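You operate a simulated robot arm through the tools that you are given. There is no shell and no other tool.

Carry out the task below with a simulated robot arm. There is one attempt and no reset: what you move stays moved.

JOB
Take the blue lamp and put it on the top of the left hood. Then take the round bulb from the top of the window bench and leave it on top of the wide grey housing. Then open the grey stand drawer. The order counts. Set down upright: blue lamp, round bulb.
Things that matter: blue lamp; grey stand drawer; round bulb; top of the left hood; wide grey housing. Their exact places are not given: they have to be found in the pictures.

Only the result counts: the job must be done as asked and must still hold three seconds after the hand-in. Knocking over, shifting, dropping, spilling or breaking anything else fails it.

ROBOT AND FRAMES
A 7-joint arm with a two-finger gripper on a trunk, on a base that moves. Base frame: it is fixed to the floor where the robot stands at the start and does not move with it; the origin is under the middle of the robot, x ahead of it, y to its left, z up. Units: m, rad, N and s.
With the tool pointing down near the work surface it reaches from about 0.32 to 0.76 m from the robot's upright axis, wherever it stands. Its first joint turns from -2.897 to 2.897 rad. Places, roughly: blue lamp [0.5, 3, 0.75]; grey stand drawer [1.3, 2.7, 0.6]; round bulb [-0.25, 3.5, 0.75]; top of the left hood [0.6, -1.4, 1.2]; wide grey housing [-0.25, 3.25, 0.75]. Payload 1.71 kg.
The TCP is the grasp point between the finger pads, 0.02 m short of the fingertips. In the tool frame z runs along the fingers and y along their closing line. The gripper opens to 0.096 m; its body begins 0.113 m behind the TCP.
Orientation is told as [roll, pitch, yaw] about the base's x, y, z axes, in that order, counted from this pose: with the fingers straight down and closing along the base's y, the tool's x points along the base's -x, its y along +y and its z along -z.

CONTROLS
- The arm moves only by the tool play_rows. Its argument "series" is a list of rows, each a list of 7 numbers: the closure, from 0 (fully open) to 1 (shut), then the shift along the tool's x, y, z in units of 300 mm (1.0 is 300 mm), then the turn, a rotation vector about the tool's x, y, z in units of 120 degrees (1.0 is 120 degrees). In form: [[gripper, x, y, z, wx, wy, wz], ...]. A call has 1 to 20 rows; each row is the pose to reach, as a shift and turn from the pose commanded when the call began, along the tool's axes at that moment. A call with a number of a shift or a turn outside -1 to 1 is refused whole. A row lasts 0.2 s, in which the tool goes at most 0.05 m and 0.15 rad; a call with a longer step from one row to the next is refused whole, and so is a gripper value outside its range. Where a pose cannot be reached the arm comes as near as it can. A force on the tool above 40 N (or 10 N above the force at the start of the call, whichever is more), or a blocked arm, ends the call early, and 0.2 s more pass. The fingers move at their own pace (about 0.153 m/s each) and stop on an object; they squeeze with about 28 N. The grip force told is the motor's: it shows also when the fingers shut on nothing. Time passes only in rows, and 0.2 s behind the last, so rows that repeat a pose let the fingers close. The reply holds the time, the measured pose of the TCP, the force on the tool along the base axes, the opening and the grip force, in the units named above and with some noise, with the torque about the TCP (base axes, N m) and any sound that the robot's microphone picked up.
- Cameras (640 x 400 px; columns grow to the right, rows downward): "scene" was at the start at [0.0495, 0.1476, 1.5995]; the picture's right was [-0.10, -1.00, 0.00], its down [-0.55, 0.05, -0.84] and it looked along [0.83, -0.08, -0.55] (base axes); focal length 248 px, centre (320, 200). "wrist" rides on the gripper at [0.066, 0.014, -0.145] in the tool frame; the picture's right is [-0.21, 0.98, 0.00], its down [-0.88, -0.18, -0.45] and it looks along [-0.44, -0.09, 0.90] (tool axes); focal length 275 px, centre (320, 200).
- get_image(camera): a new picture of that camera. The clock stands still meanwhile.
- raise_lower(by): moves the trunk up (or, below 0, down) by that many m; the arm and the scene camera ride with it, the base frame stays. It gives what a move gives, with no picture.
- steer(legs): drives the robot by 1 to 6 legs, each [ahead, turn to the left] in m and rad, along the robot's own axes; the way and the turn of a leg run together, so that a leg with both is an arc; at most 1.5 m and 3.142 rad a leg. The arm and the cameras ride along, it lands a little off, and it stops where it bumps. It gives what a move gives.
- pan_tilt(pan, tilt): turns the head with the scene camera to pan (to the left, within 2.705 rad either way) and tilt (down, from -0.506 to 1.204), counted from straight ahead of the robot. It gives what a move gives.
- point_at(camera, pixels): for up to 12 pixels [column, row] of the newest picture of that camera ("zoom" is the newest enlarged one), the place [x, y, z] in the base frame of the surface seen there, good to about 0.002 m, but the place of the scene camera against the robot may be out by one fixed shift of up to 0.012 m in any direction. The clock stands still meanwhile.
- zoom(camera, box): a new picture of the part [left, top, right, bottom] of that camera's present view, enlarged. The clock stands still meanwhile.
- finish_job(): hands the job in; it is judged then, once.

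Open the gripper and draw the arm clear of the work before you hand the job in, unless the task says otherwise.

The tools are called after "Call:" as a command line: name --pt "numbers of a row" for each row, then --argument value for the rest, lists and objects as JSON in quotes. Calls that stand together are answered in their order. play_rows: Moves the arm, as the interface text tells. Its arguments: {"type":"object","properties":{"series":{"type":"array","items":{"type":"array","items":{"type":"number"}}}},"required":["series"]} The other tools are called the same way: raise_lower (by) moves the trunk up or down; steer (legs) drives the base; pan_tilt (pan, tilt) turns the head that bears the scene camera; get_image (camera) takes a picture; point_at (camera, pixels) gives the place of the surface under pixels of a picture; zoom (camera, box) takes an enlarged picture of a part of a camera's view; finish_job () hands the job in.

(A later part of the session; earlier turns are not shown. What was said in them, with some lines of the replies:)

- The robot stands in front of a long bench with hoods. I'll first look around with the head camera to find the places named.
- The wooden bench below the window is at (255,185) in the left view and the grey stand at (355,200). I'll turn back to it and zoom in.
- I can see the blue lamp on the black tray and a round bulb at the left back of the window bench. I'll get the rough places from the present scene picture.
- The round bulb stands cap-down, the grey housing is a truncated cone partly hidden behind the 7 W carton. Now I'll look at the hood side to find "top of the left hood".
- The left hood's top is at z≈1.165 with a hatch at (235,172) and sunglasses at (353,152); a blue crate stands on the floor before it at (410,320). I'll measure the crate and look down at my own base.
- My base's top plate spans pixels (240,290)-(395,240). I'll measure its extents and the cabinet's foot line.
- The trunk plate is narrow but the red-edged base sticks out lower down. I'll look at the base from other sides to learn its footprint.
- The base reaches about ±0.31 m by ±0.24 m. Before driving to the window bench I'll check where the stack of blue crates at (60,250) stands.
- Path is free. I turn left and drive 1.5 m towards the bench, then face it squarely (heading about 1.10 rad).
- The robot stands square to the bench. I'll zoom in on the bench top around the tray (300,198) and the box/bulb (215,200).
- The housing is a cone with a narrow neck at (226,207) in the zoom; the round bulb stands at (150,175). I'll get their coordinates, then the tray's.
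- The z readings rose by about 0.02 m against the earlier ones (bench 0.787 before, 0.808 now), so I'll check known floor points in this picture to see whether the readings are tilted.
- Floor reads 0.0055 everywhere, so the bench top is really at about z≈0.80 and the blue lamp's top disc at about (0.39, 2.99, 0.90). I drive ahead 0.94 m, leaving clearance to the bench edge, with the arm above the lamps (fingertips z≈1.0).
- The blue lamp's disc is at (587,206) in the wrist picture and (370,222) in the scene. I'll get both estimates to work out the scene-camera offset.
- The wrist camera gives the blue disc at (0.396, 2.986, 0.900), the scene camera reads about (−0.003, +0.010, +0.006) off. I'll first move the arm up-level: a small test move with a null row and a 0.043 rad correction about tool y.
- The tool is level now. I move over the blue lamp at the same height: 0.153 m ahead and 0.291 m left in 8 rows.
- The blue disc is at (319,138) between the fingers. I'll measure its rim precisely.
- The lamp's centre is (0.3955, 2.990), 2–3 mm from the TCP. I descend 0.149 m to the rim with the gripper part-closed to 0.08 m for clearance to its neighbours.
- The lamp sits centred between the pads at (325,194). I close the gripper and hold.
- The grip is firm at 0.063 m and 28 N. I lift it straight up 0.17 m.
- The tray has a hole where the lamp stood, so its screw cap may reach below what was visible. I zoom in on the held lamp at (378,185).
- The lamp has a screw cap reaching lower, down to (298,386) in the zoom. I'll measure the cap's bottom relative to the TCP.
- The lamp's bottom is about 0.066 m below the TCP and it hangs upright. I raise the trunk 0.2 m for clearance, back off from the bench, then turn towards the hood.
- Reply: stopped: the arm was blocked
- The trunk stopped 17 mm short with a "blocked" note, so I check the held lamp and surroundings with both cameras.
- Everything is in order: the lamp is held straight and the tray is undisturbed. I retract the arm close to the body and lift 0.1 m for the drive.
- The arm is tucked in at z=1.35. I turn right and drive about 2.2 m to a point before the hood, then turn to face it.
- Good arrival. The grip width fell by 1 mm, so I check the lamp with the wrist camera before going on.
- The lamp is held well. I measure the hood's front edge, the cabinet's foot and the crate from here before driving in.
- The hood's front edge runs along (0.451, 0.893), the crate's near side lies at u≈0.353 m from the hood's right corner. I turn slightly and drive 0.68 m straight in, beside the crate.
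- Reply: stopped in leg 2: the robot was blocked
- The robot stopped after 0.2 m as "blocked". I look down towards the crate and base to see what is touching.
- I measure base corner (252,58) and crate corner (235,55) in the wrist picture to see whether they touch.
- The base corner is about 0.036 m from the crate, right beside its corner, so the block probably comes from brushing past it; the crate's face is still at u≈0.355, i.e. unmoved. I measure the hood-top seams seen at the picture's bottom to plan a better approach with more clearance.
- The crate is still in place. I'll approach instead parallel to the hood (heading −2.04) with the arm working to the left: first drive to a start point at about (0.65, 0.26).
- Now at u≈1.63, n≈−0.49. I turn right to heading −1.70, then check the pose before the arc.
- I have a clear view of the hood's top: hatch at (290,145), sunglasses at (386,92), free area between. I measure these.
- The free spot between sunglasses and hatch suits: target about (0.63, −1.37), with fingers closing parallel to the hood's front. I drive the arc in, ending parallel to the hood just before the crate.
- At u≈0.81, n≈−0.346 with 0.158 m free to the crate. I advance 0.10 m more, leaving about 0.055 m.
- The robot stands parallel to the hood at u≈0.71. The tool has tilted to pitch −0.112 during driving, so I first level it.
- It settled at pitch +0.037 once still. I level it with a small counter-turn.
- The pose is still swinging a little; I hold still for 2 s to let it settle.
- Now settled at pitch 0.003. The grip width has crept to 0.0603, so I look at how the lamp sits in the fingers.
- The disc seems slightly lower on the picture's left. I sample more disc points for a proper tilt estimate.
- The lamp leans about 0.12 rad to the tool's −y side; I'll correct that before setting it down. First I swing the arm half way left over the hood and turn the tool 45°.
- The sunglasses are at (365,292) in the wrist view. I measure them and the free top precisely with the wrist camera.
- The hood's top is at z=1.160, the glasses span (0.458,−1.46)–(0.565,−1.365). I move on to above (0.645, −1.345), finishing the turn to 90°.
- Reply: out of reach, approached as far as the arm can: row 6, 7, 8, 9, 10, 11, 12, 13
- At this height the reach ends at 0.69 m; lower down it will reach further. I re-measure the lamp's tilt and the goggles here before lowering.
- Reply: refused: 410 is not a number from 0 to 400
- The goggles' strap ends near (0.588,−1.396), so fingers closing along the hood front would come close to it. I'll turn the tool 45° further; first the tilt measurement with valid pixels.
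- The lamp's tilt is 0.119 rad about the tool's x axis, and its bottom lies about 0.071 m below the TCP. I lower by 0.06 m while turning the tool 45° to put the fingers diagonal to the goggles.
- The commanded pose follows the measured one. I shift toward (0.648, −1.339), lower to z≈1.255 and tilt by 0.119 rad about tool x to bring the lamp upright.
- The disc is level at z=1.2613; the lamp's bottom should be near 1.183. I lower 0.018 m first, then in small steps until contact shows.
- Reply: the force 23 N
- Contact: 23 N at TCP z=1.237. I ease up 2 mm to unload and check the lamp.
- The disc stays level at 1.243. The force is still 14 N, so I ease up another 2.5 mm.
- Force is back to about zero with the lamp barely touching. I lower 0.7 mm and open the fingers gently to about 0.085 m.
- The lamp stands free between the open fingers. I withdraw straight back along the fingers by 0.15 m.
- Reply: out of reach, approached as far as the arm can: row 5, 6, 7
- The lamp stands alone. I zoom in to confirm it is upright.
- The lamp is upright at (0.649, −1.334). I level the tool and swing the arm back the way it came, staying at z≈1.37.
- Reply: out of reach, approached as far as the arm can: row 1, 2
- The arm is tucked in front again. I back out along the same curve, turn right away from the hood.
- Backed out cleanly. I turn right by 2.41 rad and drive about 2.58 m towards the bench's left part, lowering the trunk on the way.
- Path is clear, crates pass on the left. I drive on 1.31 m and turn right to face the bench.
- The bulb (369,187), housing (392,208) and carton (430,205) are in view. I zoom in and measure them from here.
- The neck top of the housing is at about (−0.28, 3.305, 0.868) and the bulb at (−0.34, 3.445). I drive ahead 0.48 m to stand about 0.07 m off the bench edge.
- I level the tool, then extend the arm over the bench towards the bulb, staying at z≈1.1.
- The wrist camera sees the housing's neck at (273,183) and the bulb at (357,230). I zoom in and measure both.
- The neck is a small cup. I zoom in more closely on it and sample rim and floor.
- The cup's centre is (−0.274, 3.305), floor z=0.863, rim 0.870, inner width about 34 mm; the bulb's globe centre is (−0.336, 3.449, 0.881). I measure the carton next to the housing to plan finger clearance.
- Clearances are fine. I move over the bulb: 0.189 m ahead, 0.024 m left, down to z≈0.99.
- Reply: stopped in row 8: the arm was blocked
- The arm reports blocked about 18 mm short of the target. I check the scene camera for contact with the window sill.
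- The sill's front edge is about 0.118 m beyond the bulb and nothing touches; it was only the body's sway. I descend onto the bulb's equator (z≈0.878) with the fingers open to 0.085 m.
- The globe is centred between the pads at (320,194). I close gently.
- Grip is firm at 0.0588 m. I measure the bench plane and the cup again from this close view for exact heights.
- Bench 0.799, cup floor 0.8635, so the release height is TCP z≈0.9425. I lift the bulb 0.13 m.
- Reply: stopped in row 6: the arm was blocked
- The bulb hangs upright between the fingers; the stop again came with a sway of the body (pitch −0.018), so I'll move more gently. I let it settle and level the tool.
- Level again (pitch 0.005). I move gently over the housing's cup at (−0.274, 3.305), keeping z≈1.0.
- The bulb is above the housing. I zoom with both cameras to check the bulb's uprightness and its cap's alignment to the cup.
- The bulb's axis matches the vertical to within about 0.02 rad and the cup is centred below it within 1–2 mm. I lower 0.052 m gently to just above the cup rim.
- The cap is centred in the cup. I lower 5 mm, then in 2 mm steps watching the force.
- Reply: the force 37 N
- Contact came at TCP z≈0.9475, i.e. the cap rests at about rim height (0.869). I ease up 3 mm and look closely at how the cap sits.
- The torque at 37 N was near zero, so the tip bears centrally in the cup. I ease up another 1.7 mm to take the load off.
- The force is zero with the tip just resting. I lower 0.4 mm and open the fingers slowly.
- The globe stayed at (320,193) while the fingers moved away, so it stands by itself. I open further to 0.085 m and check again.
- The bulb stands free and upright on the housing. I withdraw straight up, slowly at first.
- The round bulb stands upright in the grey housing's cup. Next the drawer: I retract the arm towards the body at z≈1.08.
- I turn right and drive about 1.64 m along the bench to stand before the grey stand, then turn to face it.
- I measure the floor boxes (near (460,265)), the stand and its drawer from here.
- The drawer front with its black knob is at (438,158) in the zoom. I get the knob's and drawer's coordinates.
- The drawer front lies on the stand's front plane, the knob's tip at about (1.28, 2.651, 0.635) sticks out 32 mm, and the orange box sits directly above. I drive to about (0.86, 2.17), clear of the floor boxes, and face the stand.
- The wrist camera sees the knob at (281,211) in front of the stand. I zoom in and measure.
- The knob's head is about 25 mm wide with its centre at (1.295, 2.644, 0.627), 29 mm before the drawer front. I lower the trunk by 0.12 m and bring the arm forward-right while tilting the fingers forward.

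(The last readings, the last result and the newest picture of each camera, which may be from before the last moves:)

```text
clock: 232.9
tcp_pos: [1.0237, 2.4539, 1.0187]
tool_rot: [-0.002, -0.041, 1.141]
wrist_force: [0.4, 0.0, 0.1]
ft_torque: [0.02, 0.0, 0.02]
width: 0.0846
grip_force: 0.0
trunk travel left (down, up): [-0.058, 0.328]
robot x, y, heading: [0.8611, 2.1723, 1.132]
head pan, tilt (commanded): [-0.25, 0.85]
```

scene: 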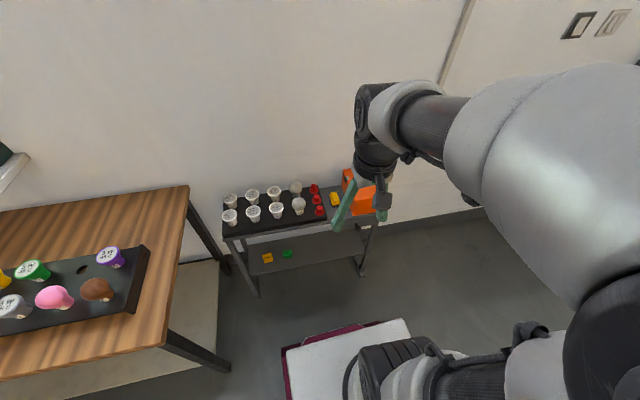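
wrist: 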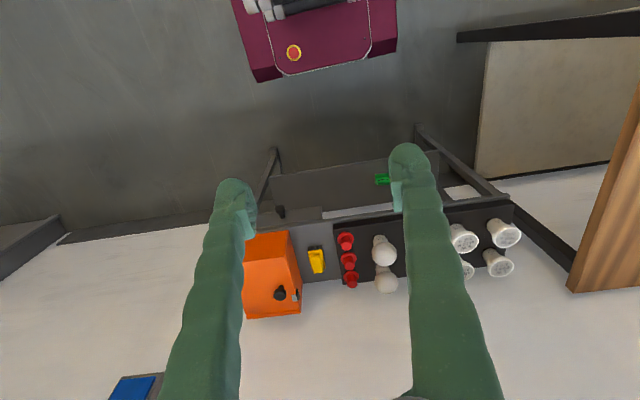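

Settled. Step A: move towards the pre-grasp place (1.232, 2.518, 0.90) while tilting the fingers forward by 0.5 rad.

Call:
play_rows --pt "0.12 -0.04 -0.045 0.03 0 -0.02 0" --pt "0.12 -0.09 -0.105 0.08 0 -0.048 0" --pt "0.12 -0.145 -0.17 0.13 0 -0.076 0" --pt "0.12 -0.205 -0.24 0.185 0 -0.106 0" --pt "0.12 -0.265 -0.31 0.24 0 -0.136 0" --pt "0.12 -0.325 -0.38 0.29 0 -0.166 0" --pt "0.12 -0.385 -0.45 0.345 0 -0.196 0" --pt "0.12 -0.435 -0.51 0.39 0 -0.222 0" --pt "0.12 -0.465 -0.543 0.416 0 -0.239 0" --pt "0.12 -0.465 -0.543 0.416 0 -0.239 0" --pt "0.12 -0.465 -0.543 0.416 0 -0.239 0"

Call:
get_image --camera "wrist"

Call:
get_image --camera "scene"

```text
clock: 235.3
tcp_pos: [1.2316, 2.5186, 0.9001]
tool_rot: [-0.001, -0.54, 1.142]
wrist_force: [-0.5, 0.6, 0.2]
ft_torque: [0.02, -0.01, 0.02]
width: 0.0846
grip_force: 0.1
trunk travel left (down, up): [-0.058, 0.328]
robot x, y, heading: [0.8613, 2.1707, 1.133]
head pan, tilt (commanded): [-0.25, 0.85]
```

```text
taken
```

wrist: 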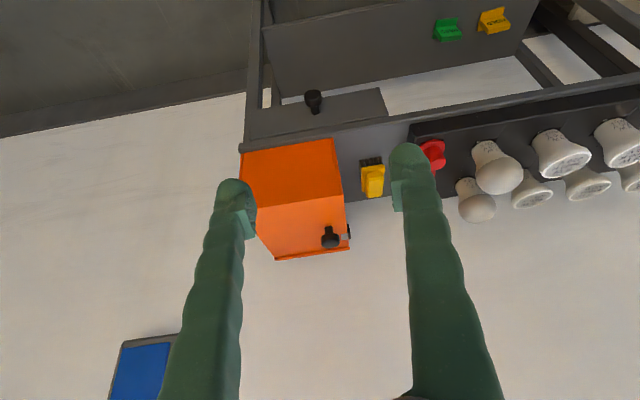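

```text
taken
```

scene: 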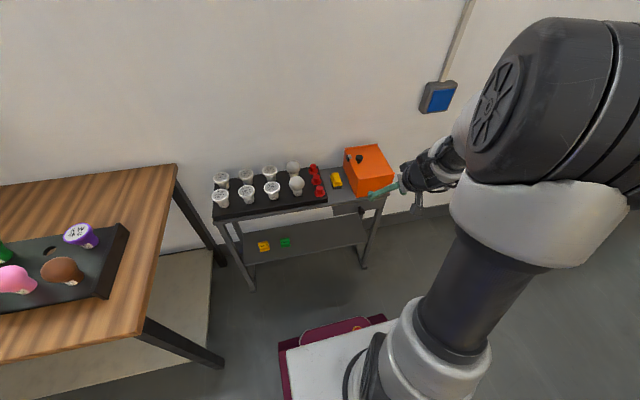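

Step A went as planned. Step B: lower to z≈0.64 about 0.11 m before the knob and tilt to about −1.0 rad.

Call:
play_rows --pt "0.12 0.02 0 0.045 0 -0.012 0" --pt "0.12 0.055 0 0.12 0 -0.033 0" --pt "0.12 0.095 0 0.21 0 -0.058 0" --pt "0.12 0.135 -0.001 0.3 0 -0.083 0" --pt "0.12 0.175 -0.002 0.39 0 -0.108 0" --pt "0.12 0.215 -0.002 0.48 0 -0.133 0" --pt "0.12 0.255 -0.003 0.57 0 -0.158 0" --pt "0.12 0.295 -0.003 0.655 0 -0.18 0" --pt "0.12 0.33 -0.004 0.73 0 -0.202 0" --pt "0.12 0.358 -0.004 0.796 0 -0.22 0" --pt "0.12 0.358 -0.004 0.796 0 -0.22 0" --pt "0.12 0.358 -0.004 0.796 0 -0.22 0" --pt "0.12 0.358 -0.004 0.796 0 -0.22 0"

Call:
get_image --camera "wrist"

Call:
get_image --camera "scene"

```text
clock: 238.1
tcp_pos: [1.2466, 2.5448, 0.6424]
tool_rot: [-0.001, -1.005, 1.144]
wrist_force: [-0.9, 0.8, 0.4]
ft_torque: [-0.03, 0.0, 0.03]
width: 0.0845
grip_force: 0.1
trunk travel left (down, up): [-0.058, 0.328]
robot x, y, heading: [0.864, 2.1702, 1.135]
head pan, tilt (commanded): [-0.25, 0.85]
```

```text
taken
```

wrist: 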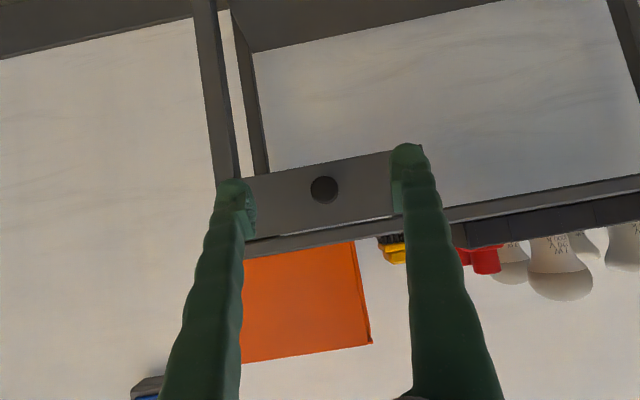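

```text
taken
```

scene: 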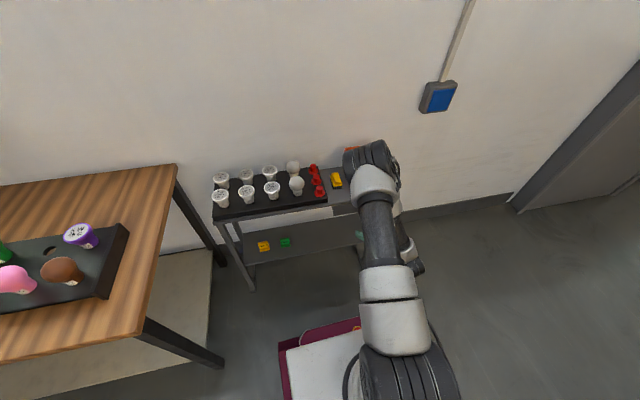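

The knob appears at (324,189), right between the fingers. I measure its centre and the drawer plane precisely.

Call:
zoom --camera "wrist" --box '[270, 150, 370, 230]'

Call:
point_at --camera "zoom" --pixels '[[340, 195], [275, 195], [405, 195], [340, 130], [340, 262], [200, 220], [480, 200], [200, 300], [460, 260], [560, 130]]'

```text
5.00 times, centred on (320, 190) of wrist
```

zoom: 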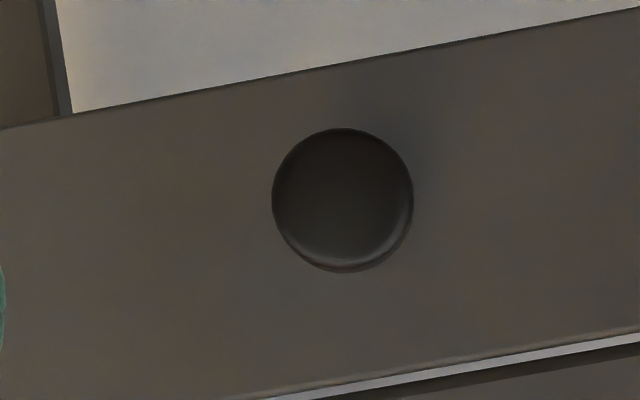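

```text
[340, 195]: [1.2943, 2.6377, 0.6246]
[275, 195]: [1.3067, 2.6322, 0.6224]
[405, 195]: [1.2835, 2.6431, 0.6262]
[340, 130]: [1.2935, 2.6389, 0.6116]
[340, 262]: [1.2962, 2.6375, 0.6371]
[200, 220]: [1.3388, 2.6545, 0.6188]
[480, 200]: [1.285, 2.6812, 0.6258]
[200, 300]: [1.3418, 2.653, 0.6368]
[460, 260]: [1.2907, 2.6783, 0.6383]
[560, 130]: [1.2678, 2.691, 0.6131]
```

The knob's face centre is (1.2948, 2.6378, 0.6245); lateral error is only 1 mm. I move in 0.112 m along the drawer's normal to bring the pads around the knob's head.

Call:
play_rows --pt "0.12 -0.02 -0.003 0.05 0.003 0 0.002" --pt "0.12 -0.05 -0.006 0.115 0.006 0 0.004" --pt "0.12 -0.08 -0.01 0.185 0.009 0 0.006" --pt "0.12 -0.11 -0.014 0.255 0.012 0 0.008" --pt "0.12 -0.135 -0.017 0.315 0.015 0 0.01" --pt "0.12 -0.15 -0.0193 0.3485 0.0173 0 0.011" --pt "0.12 -0.15 -0.0193 0.3485 0.0173 0 0.011" --pt "0.12 -0.15 -0.0193 0.3485 0.0173 0 0.011" --pt "0.12 -0.15 -0.0193 0.3485 0.0173 0 0.011"

Call:
get_image --camera "wrist"

```text
clock: 240.1
tcp_pos: [1.2974, 2.6439, 0.6219]
tool_rot: [-0.002, -1.004, 1.102]
wrist_force: [-0.8, -0.6, 0.2]
ft_torque: [0.0, 0.03, 0.0]
width: 0.0844
grip_force: 0.1
trunk travel left (down, up): [-0.058, 0.328]
robot x, y, heading: [0.8586, 2.1709, 1.136]
head pan, tilt (commanded): [-0.25, 0.85]
```

```text
taken
```

wrist: 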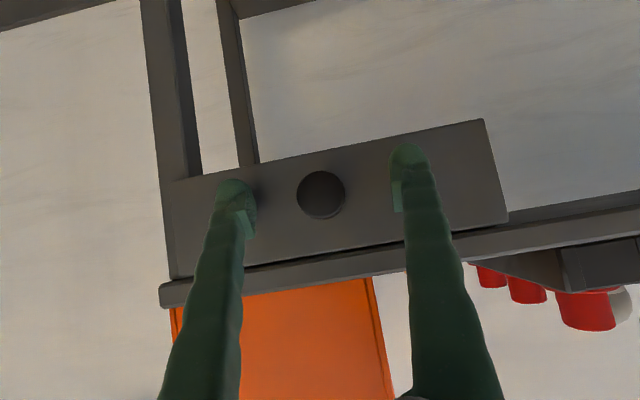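

The knob is centred at (321,195) between the pads. I close the gripper on it.

Call:
play_rows --pt "0.4 0 0 0 0 0 0" --pt "0.65 0 0 0 0 0 0" --pt "0.8 0 0 0 0 0 0" --pt "1 0 0 0 0 0 0" --pt "1 0 0 0 0 0 0" --pt "1 0 0 0 0 0 0"

```text
clock: 241.5
tcp_pos: [1.2968, 2.645, 0.6238]
tool_rot: [-0.001, -1.002, 1.1]
wrist_force: [-4.1, 1.0, -0.1]
ft_torque: [0.02, 0.0, 0.03]
width: 0.0239
grip_force: 28.5
trunk travel left (down, up): [-0.058, 0.328]
robot x, y, heading: [0.8617, 2.1714, 1.135]
head pan, tilt (commanded): [-0.25, 0.85]
```

The knob is gripped at 24 mm. I pull straight out along the drawer's normal, 0.05 m first.

Call:
play_rows --pt "1 0.018 0 -0.028 0 0 0" --pt "1 0.036 0 -0.056 0 0 0" --pt "1 0.054 0 -0.084 0 0 0" --pt "1 0.072 0 -0.112 0 0 0" --pt "1 0.0898 0 -0.1404 0 0 0" --pt "1 0.0898 0 -0.1404 0 0 0"

Call:
get_image --camera "wrist"

```text
clock: 242.9
tcp_pos: [1.2745, 2.5994, 0.6225]
tool_rot: [-0.003, -1.009, 1.102]
wrist_force: [-7.0, 4.5, 14.3]
ft_torque: [0.22, -0.08, 0.0]
width: 0.0239
grip_force: 27.5
trunk travel left (down, up): [-0.058, 0.328]
robot x, y, heading: [0.8615, 2.1726, 1.134]
head pan, tilt (commanded): [-0.25, 0.85]
```

```text
taken
```

wrist: 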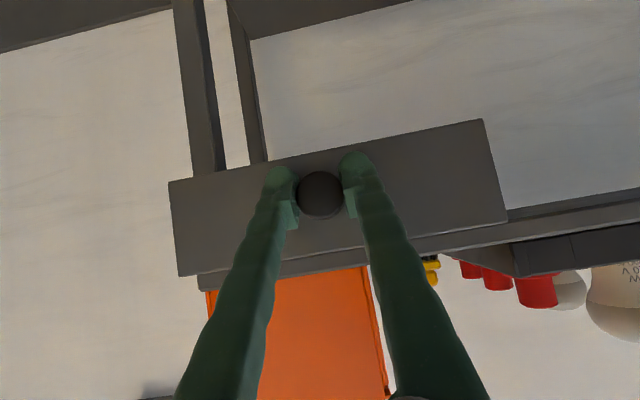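

The drawer follows the knob (0.05 m out). There is some side load (14 N up, 8 N sideways), so I pull another 0.10 m with a small correction up and left.

Call:
play_rows --pt "1 0.018 0.002 -0.031 0 0 0" --pt "1 0.04 0.003 -0.066 0 0 0" --pt "1 0.062 0.003 -0.102 0 0 0" --pt "1 0.085 0.003 -0.138 0 0 0" --pt "1 0.108 0.003 -0.175 0 0 0" --pt "1 0.131 0.003 -0.212 0 0 0" --pt "1 0.154 0.003 -0.248 0 0 0" --pt "1 0.1754 0.003 -0.2835 0 0 0" --pt "1 0.1754 0.003 -0.2835 0 0 0"

Call:
get_image --camera "scene"

```text
clock: 244.7
tcp_pos: [1.2302, 2.5143, 0.6311]
tool_rot: [0.003, -1.025, 1.103]
wrist_force: [3.7, 12.8, -9.3]
ft_torque: [0.01, -0.06, -0.05]
width: 0.0267
grip_force: 28.4
trunk travel left (down, up): [-0.058, 0.328]
robot x, y, heading: [0.8612, 2.171, 1.133]
head pan, tilt (commanded): [-0.25, 0.85]
stopped in row 8: the force on the tool passed its limit at 46 N (the readings are from after the stop); the commanded pose is now the measured one
```

```text
taken
```

scene: 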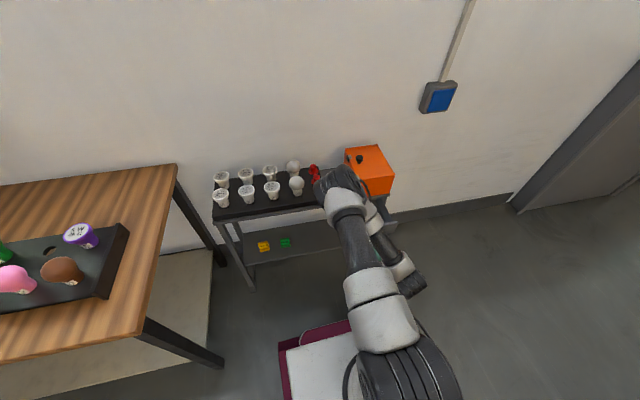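

The force limit was passed after about 0.146 m of pull, probably the end stop. I check with the wrist camera.

Call:
get_image --camera "wrist"

Call:
point_at --camera "wrist" --pixels '[[320, 195], [240, 200], [430, 180], [200, 250], [260, 290], [470, 215], [480, 160], [190, 190]]'

```text
taken
```

wrist: 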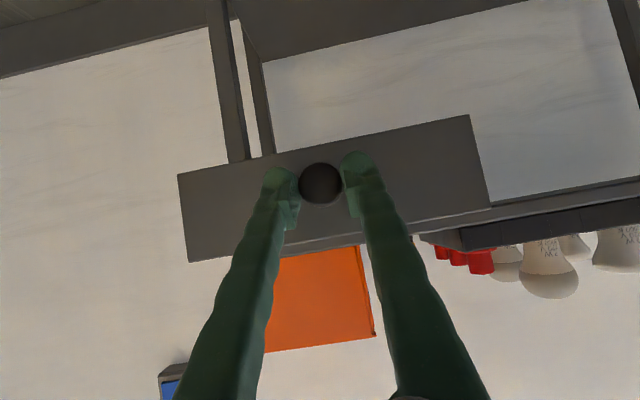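

```text
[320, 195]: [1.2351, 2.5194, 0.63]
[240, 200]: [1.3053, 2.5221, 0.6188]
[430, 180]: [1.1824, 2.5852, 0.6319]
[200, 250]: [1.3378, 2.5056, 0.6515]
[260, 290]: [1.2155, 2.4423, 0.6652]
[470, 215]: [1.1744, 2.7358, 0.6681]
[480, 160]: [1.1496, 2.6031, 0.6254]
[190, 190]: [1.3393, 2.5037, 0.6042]
```

The drawer's front moved from 2.973 to 2.840 along its normal, i.e. 0.133 m out, while the fingers slipped about 12 mm along the knob. I open, re-centre on the knob and re-grip to test whether it goes further.

Call:
play_rows --pt "0.6 0 0 0 0 0 0" --pt "0.4 0 0 0 0 0 0" --pt "0.4 0 0 0 0 0 0" --pt "0.4 -0.003 -0.003 0.025 0 0.006 0" --pt "0.4 -0.0057 -0.006 0.051 0 0.012 0" --pt "0.4 -0.0057 -0.006 0.051 0 0.012 0" --pt "0.4 -0.0057 -0.006 0.051 0 0.012 0" --pt "0.4 -0.0057 -0.006 0.051 0 0.012 0"

Call:
get_image --camera "wrist"

Call:
point_at --camera "wrist" --pixels '[[320, 190], [310, 190], [330, 190], [320, 178], [320, 202], [240, 200], [430, 180]]'

```text
clock: 246.5
tcp_pos: [1.2398, 2.5238, 0.6234]
tool_rot: [0.002, -1.001, 1.104]
wrist_force: [-0.5, -0.2, -0.6]
ft_torque: [0.01, -0.01, -0.01]
width: 0.0575
grip_force: 0.0
trunk travel left (down, up): [-0.058, 0.328]
robot x, y, heading: [0.861, 2.1733, 1.133]
head pan, tilt (commanded): [-0.25, 0.85]
```

```text
taken
```

wrist: 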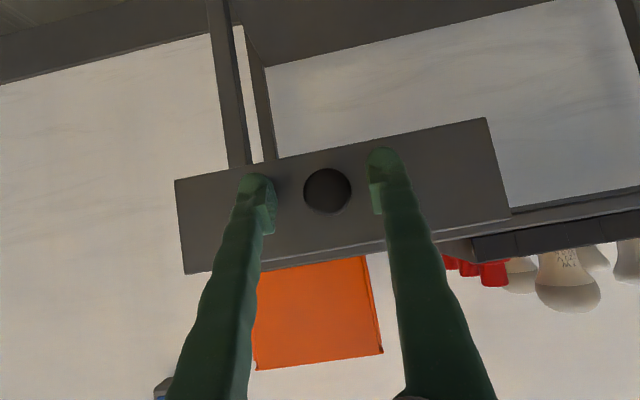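

```text
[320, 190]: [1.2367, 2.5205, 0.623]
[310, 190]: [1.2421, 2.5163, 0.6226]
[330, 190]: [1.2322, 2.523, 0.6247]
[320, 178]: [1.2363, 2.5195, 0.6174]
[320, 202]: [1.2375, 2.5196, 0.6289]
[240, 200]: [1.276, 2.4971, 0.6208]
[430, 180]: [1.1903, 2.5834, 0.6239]
```

The knob is 3 mm left of centre; I shift left 3 mm, in 4 mm, and grip again.

Call:
play_rows --pt "0.4 -0.007 0.01 0.011 0 0 0" --pt "0.4 -0.007 0.01 0.011 0 0 0" --pt "0.6 -0.007 0.01 0.011 0 0 0" --pt "0.8 -0.007 0.01 0.011 0 0 0" --pt "1 -0.007 0.01 0.011 0 0 0" --pt "1 -0.007 0.01 0.011 0 0 0" --pt "1 -0.007 0.01 0.011 0 0 0"

Call:
play_rows --pt "1 0.009 0 -0.014 0 0 0" --pt "1 0.018 0 -0.028 0 0 0" --pt "1 0.027 0 -0.042 0 0 0" --pt "1 0.036 0 -0.056 0 0 0" --pt "1 0.036 0 -0.056 0 0 0"

```text
clock: 248.1
tcp_pos: [1.2384, 2.5307, 0.6238]
tool_rot: [0.003, -0.999, 1.104]
wrist_force: [-10.5, 6.6, 0.0]
ft_torque: [0.08, -0.04, 0.02]
width: 0.0239
grip_force: 28.1
trunk travel left (down, up): [-0.058, 0.328]
robot x, y, heading: [0.8639, 2.1731, 1.135]
head pan, tilt (commanded): [-0.25, 0.85]
```

```text
clock: 248.9
tcp_pos: [1.2289, 2.5132, 0.6337]
tool_rot: [-0.001, -1.027, 1.109]
wrist_force: [5.2, 14.1, -0.4]
ft_torque: [-0.15, 0.1, 0.0]
width: 0.0264
grip_force: 27.9
trunk travel left (down, up): [-0.058, 0.328]
robot x, y, heading: [0.8632, 2.1729, 1.133]
head pan, tilt (commanded): [-0.25, 0.85]
stopped in row 4: the force on the tool passed its limit at 44 N (the readings are from after the stop); the commanded pose is now the measured one
```

Again the pull meets 44 N after 2 cm with the fingers slipping, so the drawer seems to be at its end stop. I verify the drawer's position.

Call:
play_rows --pt "0.7 0 0 0 0 0 0" --pt "0.45 0 0 0 0 0 0" --pt "0.2 0 0 0 0 0 0" --pt "0.2 0 0 0 0 0 0"

Call:
get_image --camera "wrist"

Call:
point_at --camera "wrist" --pixels '[[325, 182], [315, 182], [335, 182], [300, 225], [360, 215], [450, 180], [200, 200], [480, 140]]'

```text
clock: 249.9
tcp_pos: [1.2296, 2.5129, 0.6344]
tool_rot: [0.0, -1.026, 1.107]
wrist_force: [0.4, -0.4, -0.7]
ft_torque: [0.01, -0.03, 0.01]
width: 0.0767
grip_force: 0.0
trunk travel left (down, up): [-0.058, 0.328]
robot x, y, heading: [0.865, 2.1734, 1.14]
head pan, tilt (commanded): [-0.25, 0.85]
```

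```text
taken
```

wrist: 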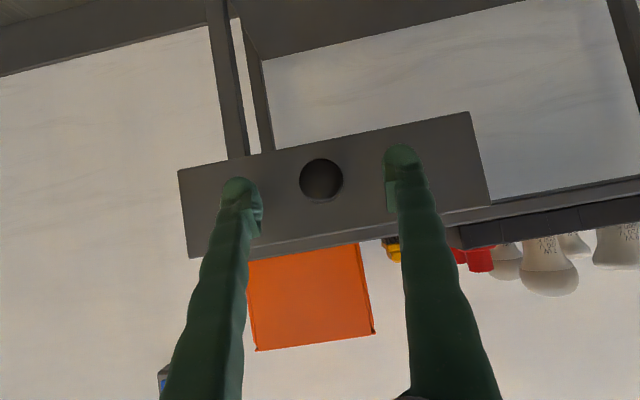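

```text
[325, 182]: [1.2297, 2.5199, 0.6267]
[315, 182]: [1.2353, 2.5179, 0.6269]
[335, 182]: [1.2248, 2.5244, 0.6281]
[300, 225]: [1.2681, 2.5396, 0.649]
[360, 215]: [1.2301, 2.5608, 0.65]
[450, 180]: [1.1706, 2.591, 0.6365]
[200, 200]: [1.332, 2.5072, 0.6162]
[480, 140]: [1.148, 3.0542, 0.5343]
```

The drawer front stays at 2.839–2.840, i.e. 0.134 m out and unchanged by the second pull: it's at its end stop. I withdraw the open fingers straight back from the knob.

Call:
play_rows --pt "0.2 0.02 0 -0.033 0 0 0" --pt "0.2 0.05 0 -0.083 0 0 0" --pt "0.2 0.09 0 -0.148 0 0 0" --pt "0.2 0.13 0 -0.214 0 0 0" --pt "0.2 0.16 0 -0.263 0 0 0" --pt "0.2 0.173 0 -0.285 0 0 0" --pt "0.2 0.173 0 -0.285 0 0 0" --pt "0.2 0.173 0 -0.285 0 0 0"

Call:
get_image --camera "wrist"

Call:
zoom --camera "scene" --box '[200, 130, 440, 280]'

```text
clock: 251.7
tcp_pos: [1.1839, 2.4235, 0.633]
tool_rot: [-0.001, -1.019, 1.108]
wrist_force: [-0.3, 0.6, -0.2]
ft_torque: [0.01, 0.02, -0.02]
width: 0.0767
grip_force: 0.0
trunk travel left (down, up): [-0.058, 0.328]
robot x, y, heading: [0.8615, 2.1734, 1.136]
head pan, tilt (commanded): [-0.25, 0.85]
```

```text
taken
```

wrist: 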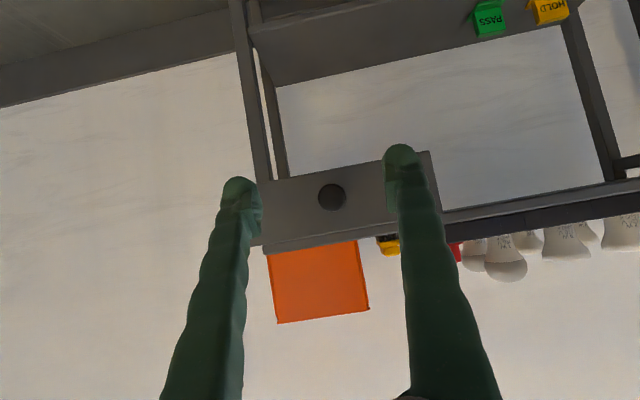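

```text
2.67 times, centred on (320, 205) of scene
```

zoom: 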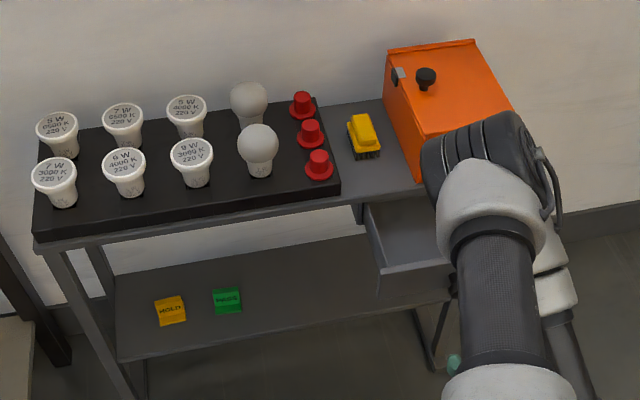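

The drawer is seen open at (410,245) in the zoom. I raise the arm vertically 0.28 m, then level the tool.

Call:
play_rows --pt "0.2 -0.06 0 -0.037 0 0 0" --pt "0.2 -0.15 0 -0.092 0 0 0" --pt "0.2 -0.25 0 -0.154 0 0 0" --pt "0.2 -0.35 0 -0.215 0 0 0" --pt "0.2 -0.45 0 -0.277 0 0 0" --pt "0.2 -0.55 0 -0.338 0 0 0" --pt "0.2 -0.65 0 -0.4 0 0 0" --pt "0.2 -0.73 0 -0.449 0 0 0" --pt "0.2 -0.795 0 -0.489 0 0 0" --pt "0.2 -0.795 0 -0.489 0 0 0"

Call:
play_rows --pt "0.2 0 0 0 0 0.06 0" --pt "0.2 0 0 0 0 0.13 0" --pt "0.2 0 0 0 0 0.2 0" --pt "0.2 0 0 0 0 0.27 0" --pt "0.2 0 0 0 0 0.34 0" --pt "0.2 0 0 0 0 0.41 0" --pt "0.2 0 0 0 0 0.47 0" --pt "0.2 0 0 0 0 0.487 0" --pt "0.2 0 0 0 0 0.487 0"

Call:
get_image --camera "scene"

Call:
get_image --camera "wrist"

```text
clock: 253.9
tcp_pos: [1.2442, 2.4325, 0.9348]
tool_rot: [0.004, -1.026, 1.107]
wrist_force: [0.5, 0.2, -0.5]
ft_torque: [0.02, 0.0, -0.02]
width: 0.0767
grip_force: 0.0
out of reach, approached as far as the arm can: row 1, 2, 3, 4, 5, 6, 7, 8, 9, 10
trunk travel left (down, up): [-0.058, 0.328]
robot x, y, heading: [0.8646, 2.1675, 1.136]
head pan, tilt (commanded): [-0.25, 0.85]
```

```text
clock: 255.9
tcp_pos: [1.2474, 2.4314, 0.9332]
tool_rot: [0.001, -0.005, 1.11]
wrist_force: [-0.3, -0.3, 0.3]
ft_torque: [-0.01, 0.0, 0.0]
width: 0.0766
grip_force: 0.1
trunk travel left (down, up): [-0.058, 0.328]
robot x, y, heading: [0.8663, 2.1723, 1.131]
head pan, tilt (commanded): [-0.25, 0.85]
```

```text
taken
```

scene: 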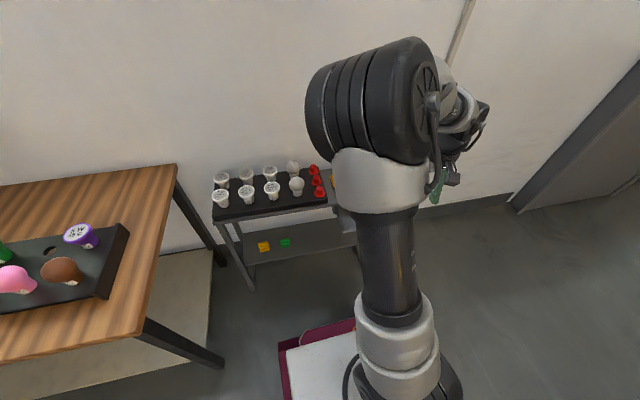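

```text
taken
```

wrist: 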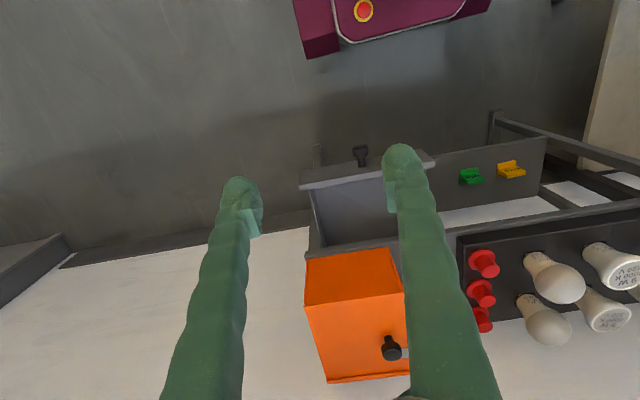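

The drawer is plainly open in the wrist view (350,200). I check that the stand itself did not shift and measure the drawer's opening.

Call:
zoom --camera "wrist" --box '[290, 130, 470, 270]'

Call:
point_at --camera "zoom" --pixels '[[60, 165], [150, 150], [250, 75], [180, 145], [150, 355], [90, 370], [240, 340], [560, 310], [200, 250], [300, 200], [600, 270], [130, 400]]'

```text
2.86 times, centred on (380, 200) of wrist
```

zoom: 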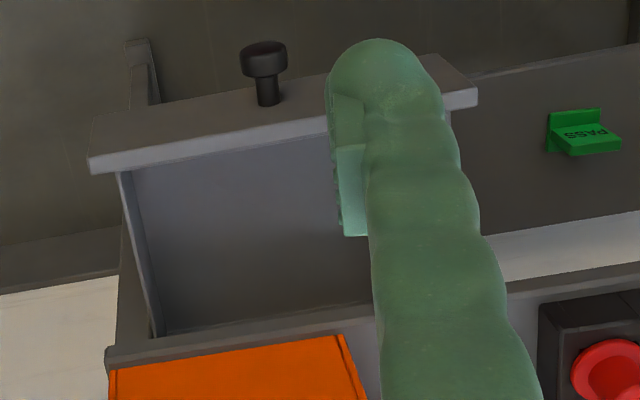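

```text
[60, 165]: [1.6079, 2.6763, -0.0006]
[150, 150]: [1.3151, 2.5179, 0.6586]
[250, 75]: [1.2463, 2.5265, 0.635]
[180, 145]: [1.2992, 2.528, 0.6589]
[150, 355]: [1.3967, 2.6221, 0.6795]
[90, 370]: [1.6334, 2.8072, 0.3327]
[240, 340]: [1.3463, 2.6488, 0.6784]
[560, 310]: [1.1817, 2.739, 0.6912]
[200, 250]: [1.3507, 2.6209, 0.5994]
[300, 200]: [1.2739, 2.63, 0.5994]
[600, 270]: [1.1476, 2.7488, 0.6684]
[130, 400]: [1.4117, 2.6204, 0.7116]
```

The stand's front edge is unchanged (2.971) and the drawer stands about 0.133 m open. I retract the arm back and up, clear of the drawer.

Call:
play_rows --pt "0.2 0.05 0.02 -0.02 0 0 0" --pt "0.2 0.12 0.06 -0.06 0 0 0" --pt "0.2 0.2 0.12 -0.12 0 0 0" --pt "0.2 0.28 0.2 -0.18 0 0 0" --pt "0.2 0.34 0.28 -0.24 0 0 0" --pt "0.2 0.38 0.36 -0.3 0 0 0" --pt "0.2 0.4 0.42 -0.34 0 0 0" --pt "0.2 0.4 0.45 -0.36 0 0 0" --pt "0.2 0.4 0.45 -0.36 0 0 0" --pt "0.2 0.4 0.45 -0.36 0 0 0"

Call:
pan_tilt --pan 0.75 --tilt 0.45

Call:
get_image --camera "scene"

```text
clock: 258.1
tcp_pos: [1.0706, 2.3835, 1.0405]
tool_rot: [0.001, -0.007, 1.105]
wrist_force: [0.1, -0.2, 0.7]
ft_torque: [0.02, -0.01, 0.0]
width: 0.0769
grip_force: 0.2
trunk travel left (down, up): [-0.058, 0.328]
robot x, y, heading: [0.862, 2.1697, 1.13]
head pan, tilt (commanded): [-0.25, 0.85]
```

```text
clock: 259.4
tcp_pos: [1.0708, 2.3843, 1.0409]
tool_rot: [0.001, -0.006, 1.107]
wrist_force: [-0.1, 1.0, -0.8]
ft_torque: [-0.03, 0.0, -0.01]
width: 0.0769
grip_force: 0.1
trunk travel left (down, up): [-0.058, 0.328]
robot x, y, heading: [0.8658, 2.1705, 1.132]
head pan, tilt (commanded): [0.75, 0.45]
```

```text
taken
```

scene: 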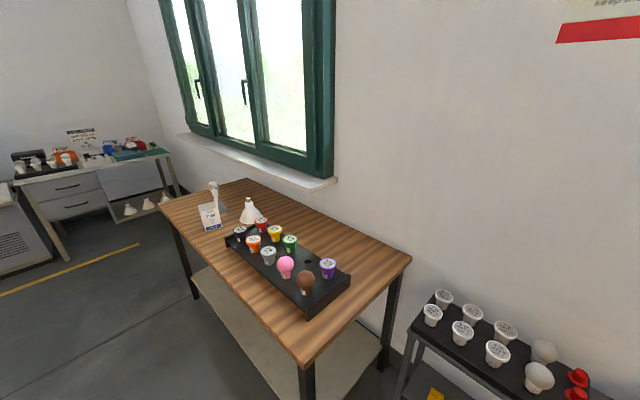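

The bench looks undisturbed. I zoom in on the bulb at (213,190), then turn the head to check the blue lamp on the hood.

Call:
zoom --camera "scene" --box '[190, 170, 270, 240]'

Call:
pan_tilt --pan -2.6 --tilt 0.2

Call:
get_image --camera "scene"

```text
5.71 times, centred on (230, 205) of scene
```

zoom: 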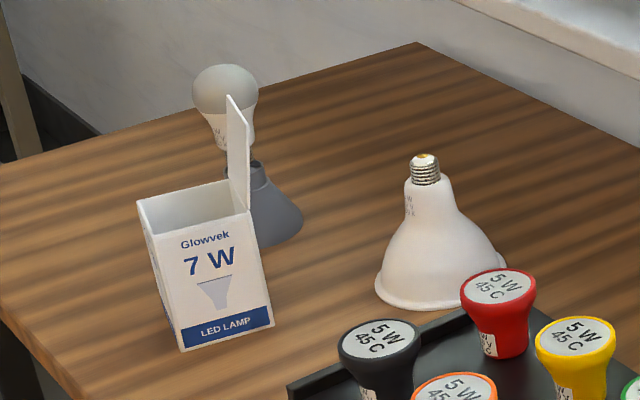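

```text
clock: 262.2
tcp_pos: [1.0699, 2.3839, 1.0407]
tool_rot: [0.0, -0.007, 1.106]
wrist_force: [0.0, 0.4, 0.6]
ft_torque: [-0.01, -0.01, -0.03]
width: 0.0768
grip_force: 0.1
trunk travel left (down, up): [-0.058, 0.328]
robot x, y, heading: [0.8635, 2.1725, 1.137]
head pan, tilt (commanded): [-2.601, 0.201]
```

```text
taken
```

scene: 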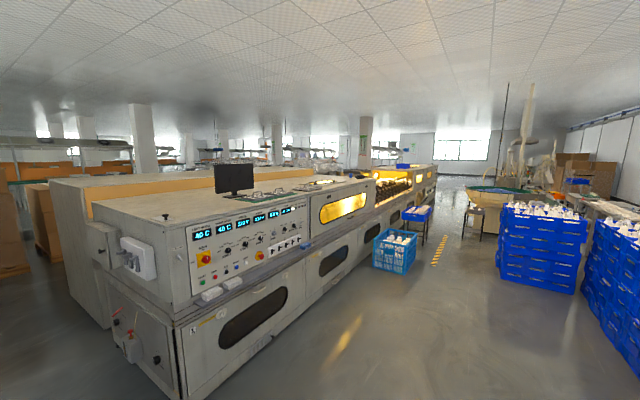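

I zoom in on the hood's top near (355,178) to see the blue lamp.

Call:
zoom --camera "scene" --box '[310, 155, 390, 205]'

Call:
zoom --camera "scene" --box '[340, 165, 380, 190]'

```text
8.00 times, centred on (350, 180) of scene
```

zoom: 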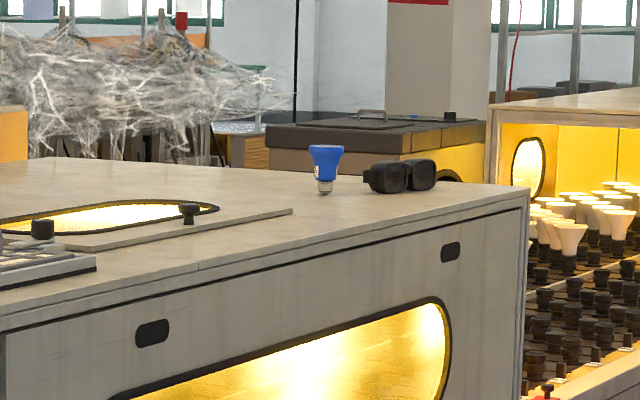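

```text
16.00 times, centred on (360, 178) of scene
```

zoom: 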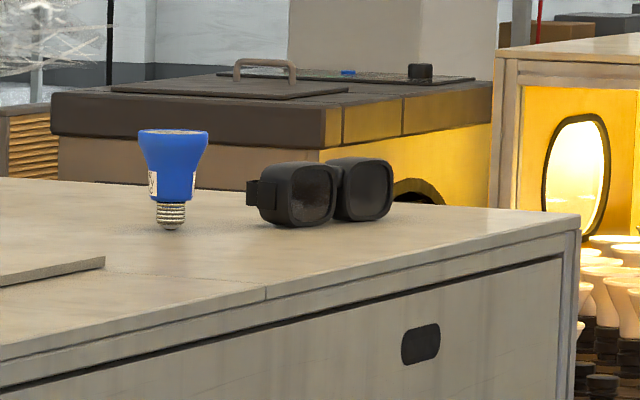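

The blue lamp stands upright on the left hood beside the goggles. I open the gripper fully and take one last look at the drawer.

Call:
play_rows --pt "0 0 0 0 0 0 0" --pt "0 0 0 0 0 0 0" --pt "0 0 0 0 0 0 0"

Call:
pan_tilt --pan -0.1 --tilt 0.8

Call:
get_image --camera "scene"

Call:
get_image --camera "wrist"

```text
clock: 263.0
tcp_pos: [1.0696, 2.3843, 1.0404]
tool_rot: [0.0, -0.007, 1.107]
wrist_force: [0.4, -0.1, -0.1]
ft_torque: [-0.02, 0.03, 0.03]
width: 0.0959
grip_force: 0.0
trunk travel left (down, up): [-0.058, 0.328]
robot x, y, heading: [0.8673, 2.1715, 1.132]
head pan, tilt (commanded): [-2.601, 0.201]
```

```text
clock: 265.3
tcp_pos: [1.0709, 2.3849, 1.0408]
tool_rot: [0.0, -0.007, 1.105]
wrist_force: [0.3, -0.5, -0.6]
ft_torque: [0.01, -0.03, -0.02]
width: 0.096
grip_force: 0.0
trunk travel left (down, up): [-0.058, 0.328]
robot x, y, heading: [0.8635, 2.1734, 1.137]
head pan, tilt (commanded): [-0.099, 0.799]
```

```text
taken
```

scene: 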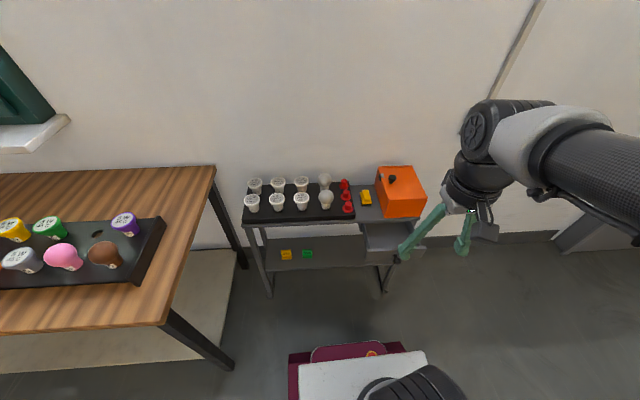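

```text
taken
```

wrist: 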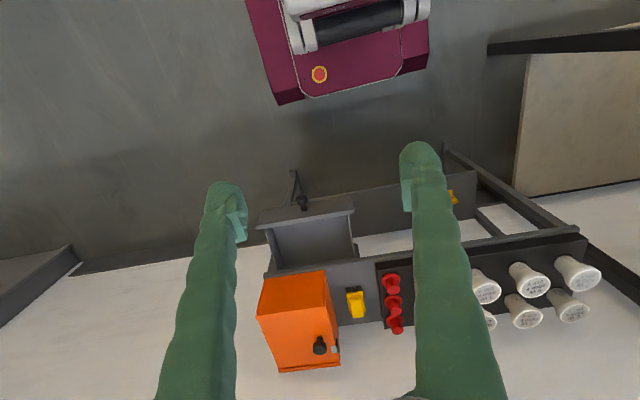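

The drawer is still open at (305,230) in the wrist view and everything stands in place. A last measurement of its front, then I hand in.

Call:
point_at --camera "wrist" --pixels '[[275, 222], [335, 208], [304, 205], [300, 268], [350, 262]]'

```text
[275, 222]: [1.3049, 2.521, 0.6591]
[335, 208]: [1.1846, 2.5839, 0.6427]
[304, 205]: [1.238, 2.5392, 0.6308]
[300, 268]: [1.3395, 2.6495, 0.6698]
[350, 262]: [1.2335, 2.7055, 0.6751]
```

The drawer front is still 0.133 m out (2.8385 against 2.972), lamp and bulb stand upright, gripper is open and the arm is clear. I hand the job in.

Call:
finish_job

```text
The job is handed in.
```

The job is done in the order asked and handed in; I don't have the judge's verdict.

- **Blue lamp:** it stands upright, screw cap down, on top of the left hood at about (0.65, −1.33). That is between the goggles and the hatch, about 8 cm from the rough place you gave.
- **Round bulb:** it stands upright in the small cup on top of the wide grey housing. I checked it again from the stand before handing in and it was still standing.
- **Grey stand drawer:** it is open by about 0.133 m. It moved freely at first. It then met about 45 N at 0.133 m on two separate pulls, so I take that to be its end stop. The stand itself did not shift.

During the first approach to the hood the base stopped with a "blocked" message right beside the blue floor crate. Measurements before and after showed the crate had not moved. I backed off and came in from another side.

I saw nothing else knocked over or shifted. The gripper is open and the arm is clear of the work.
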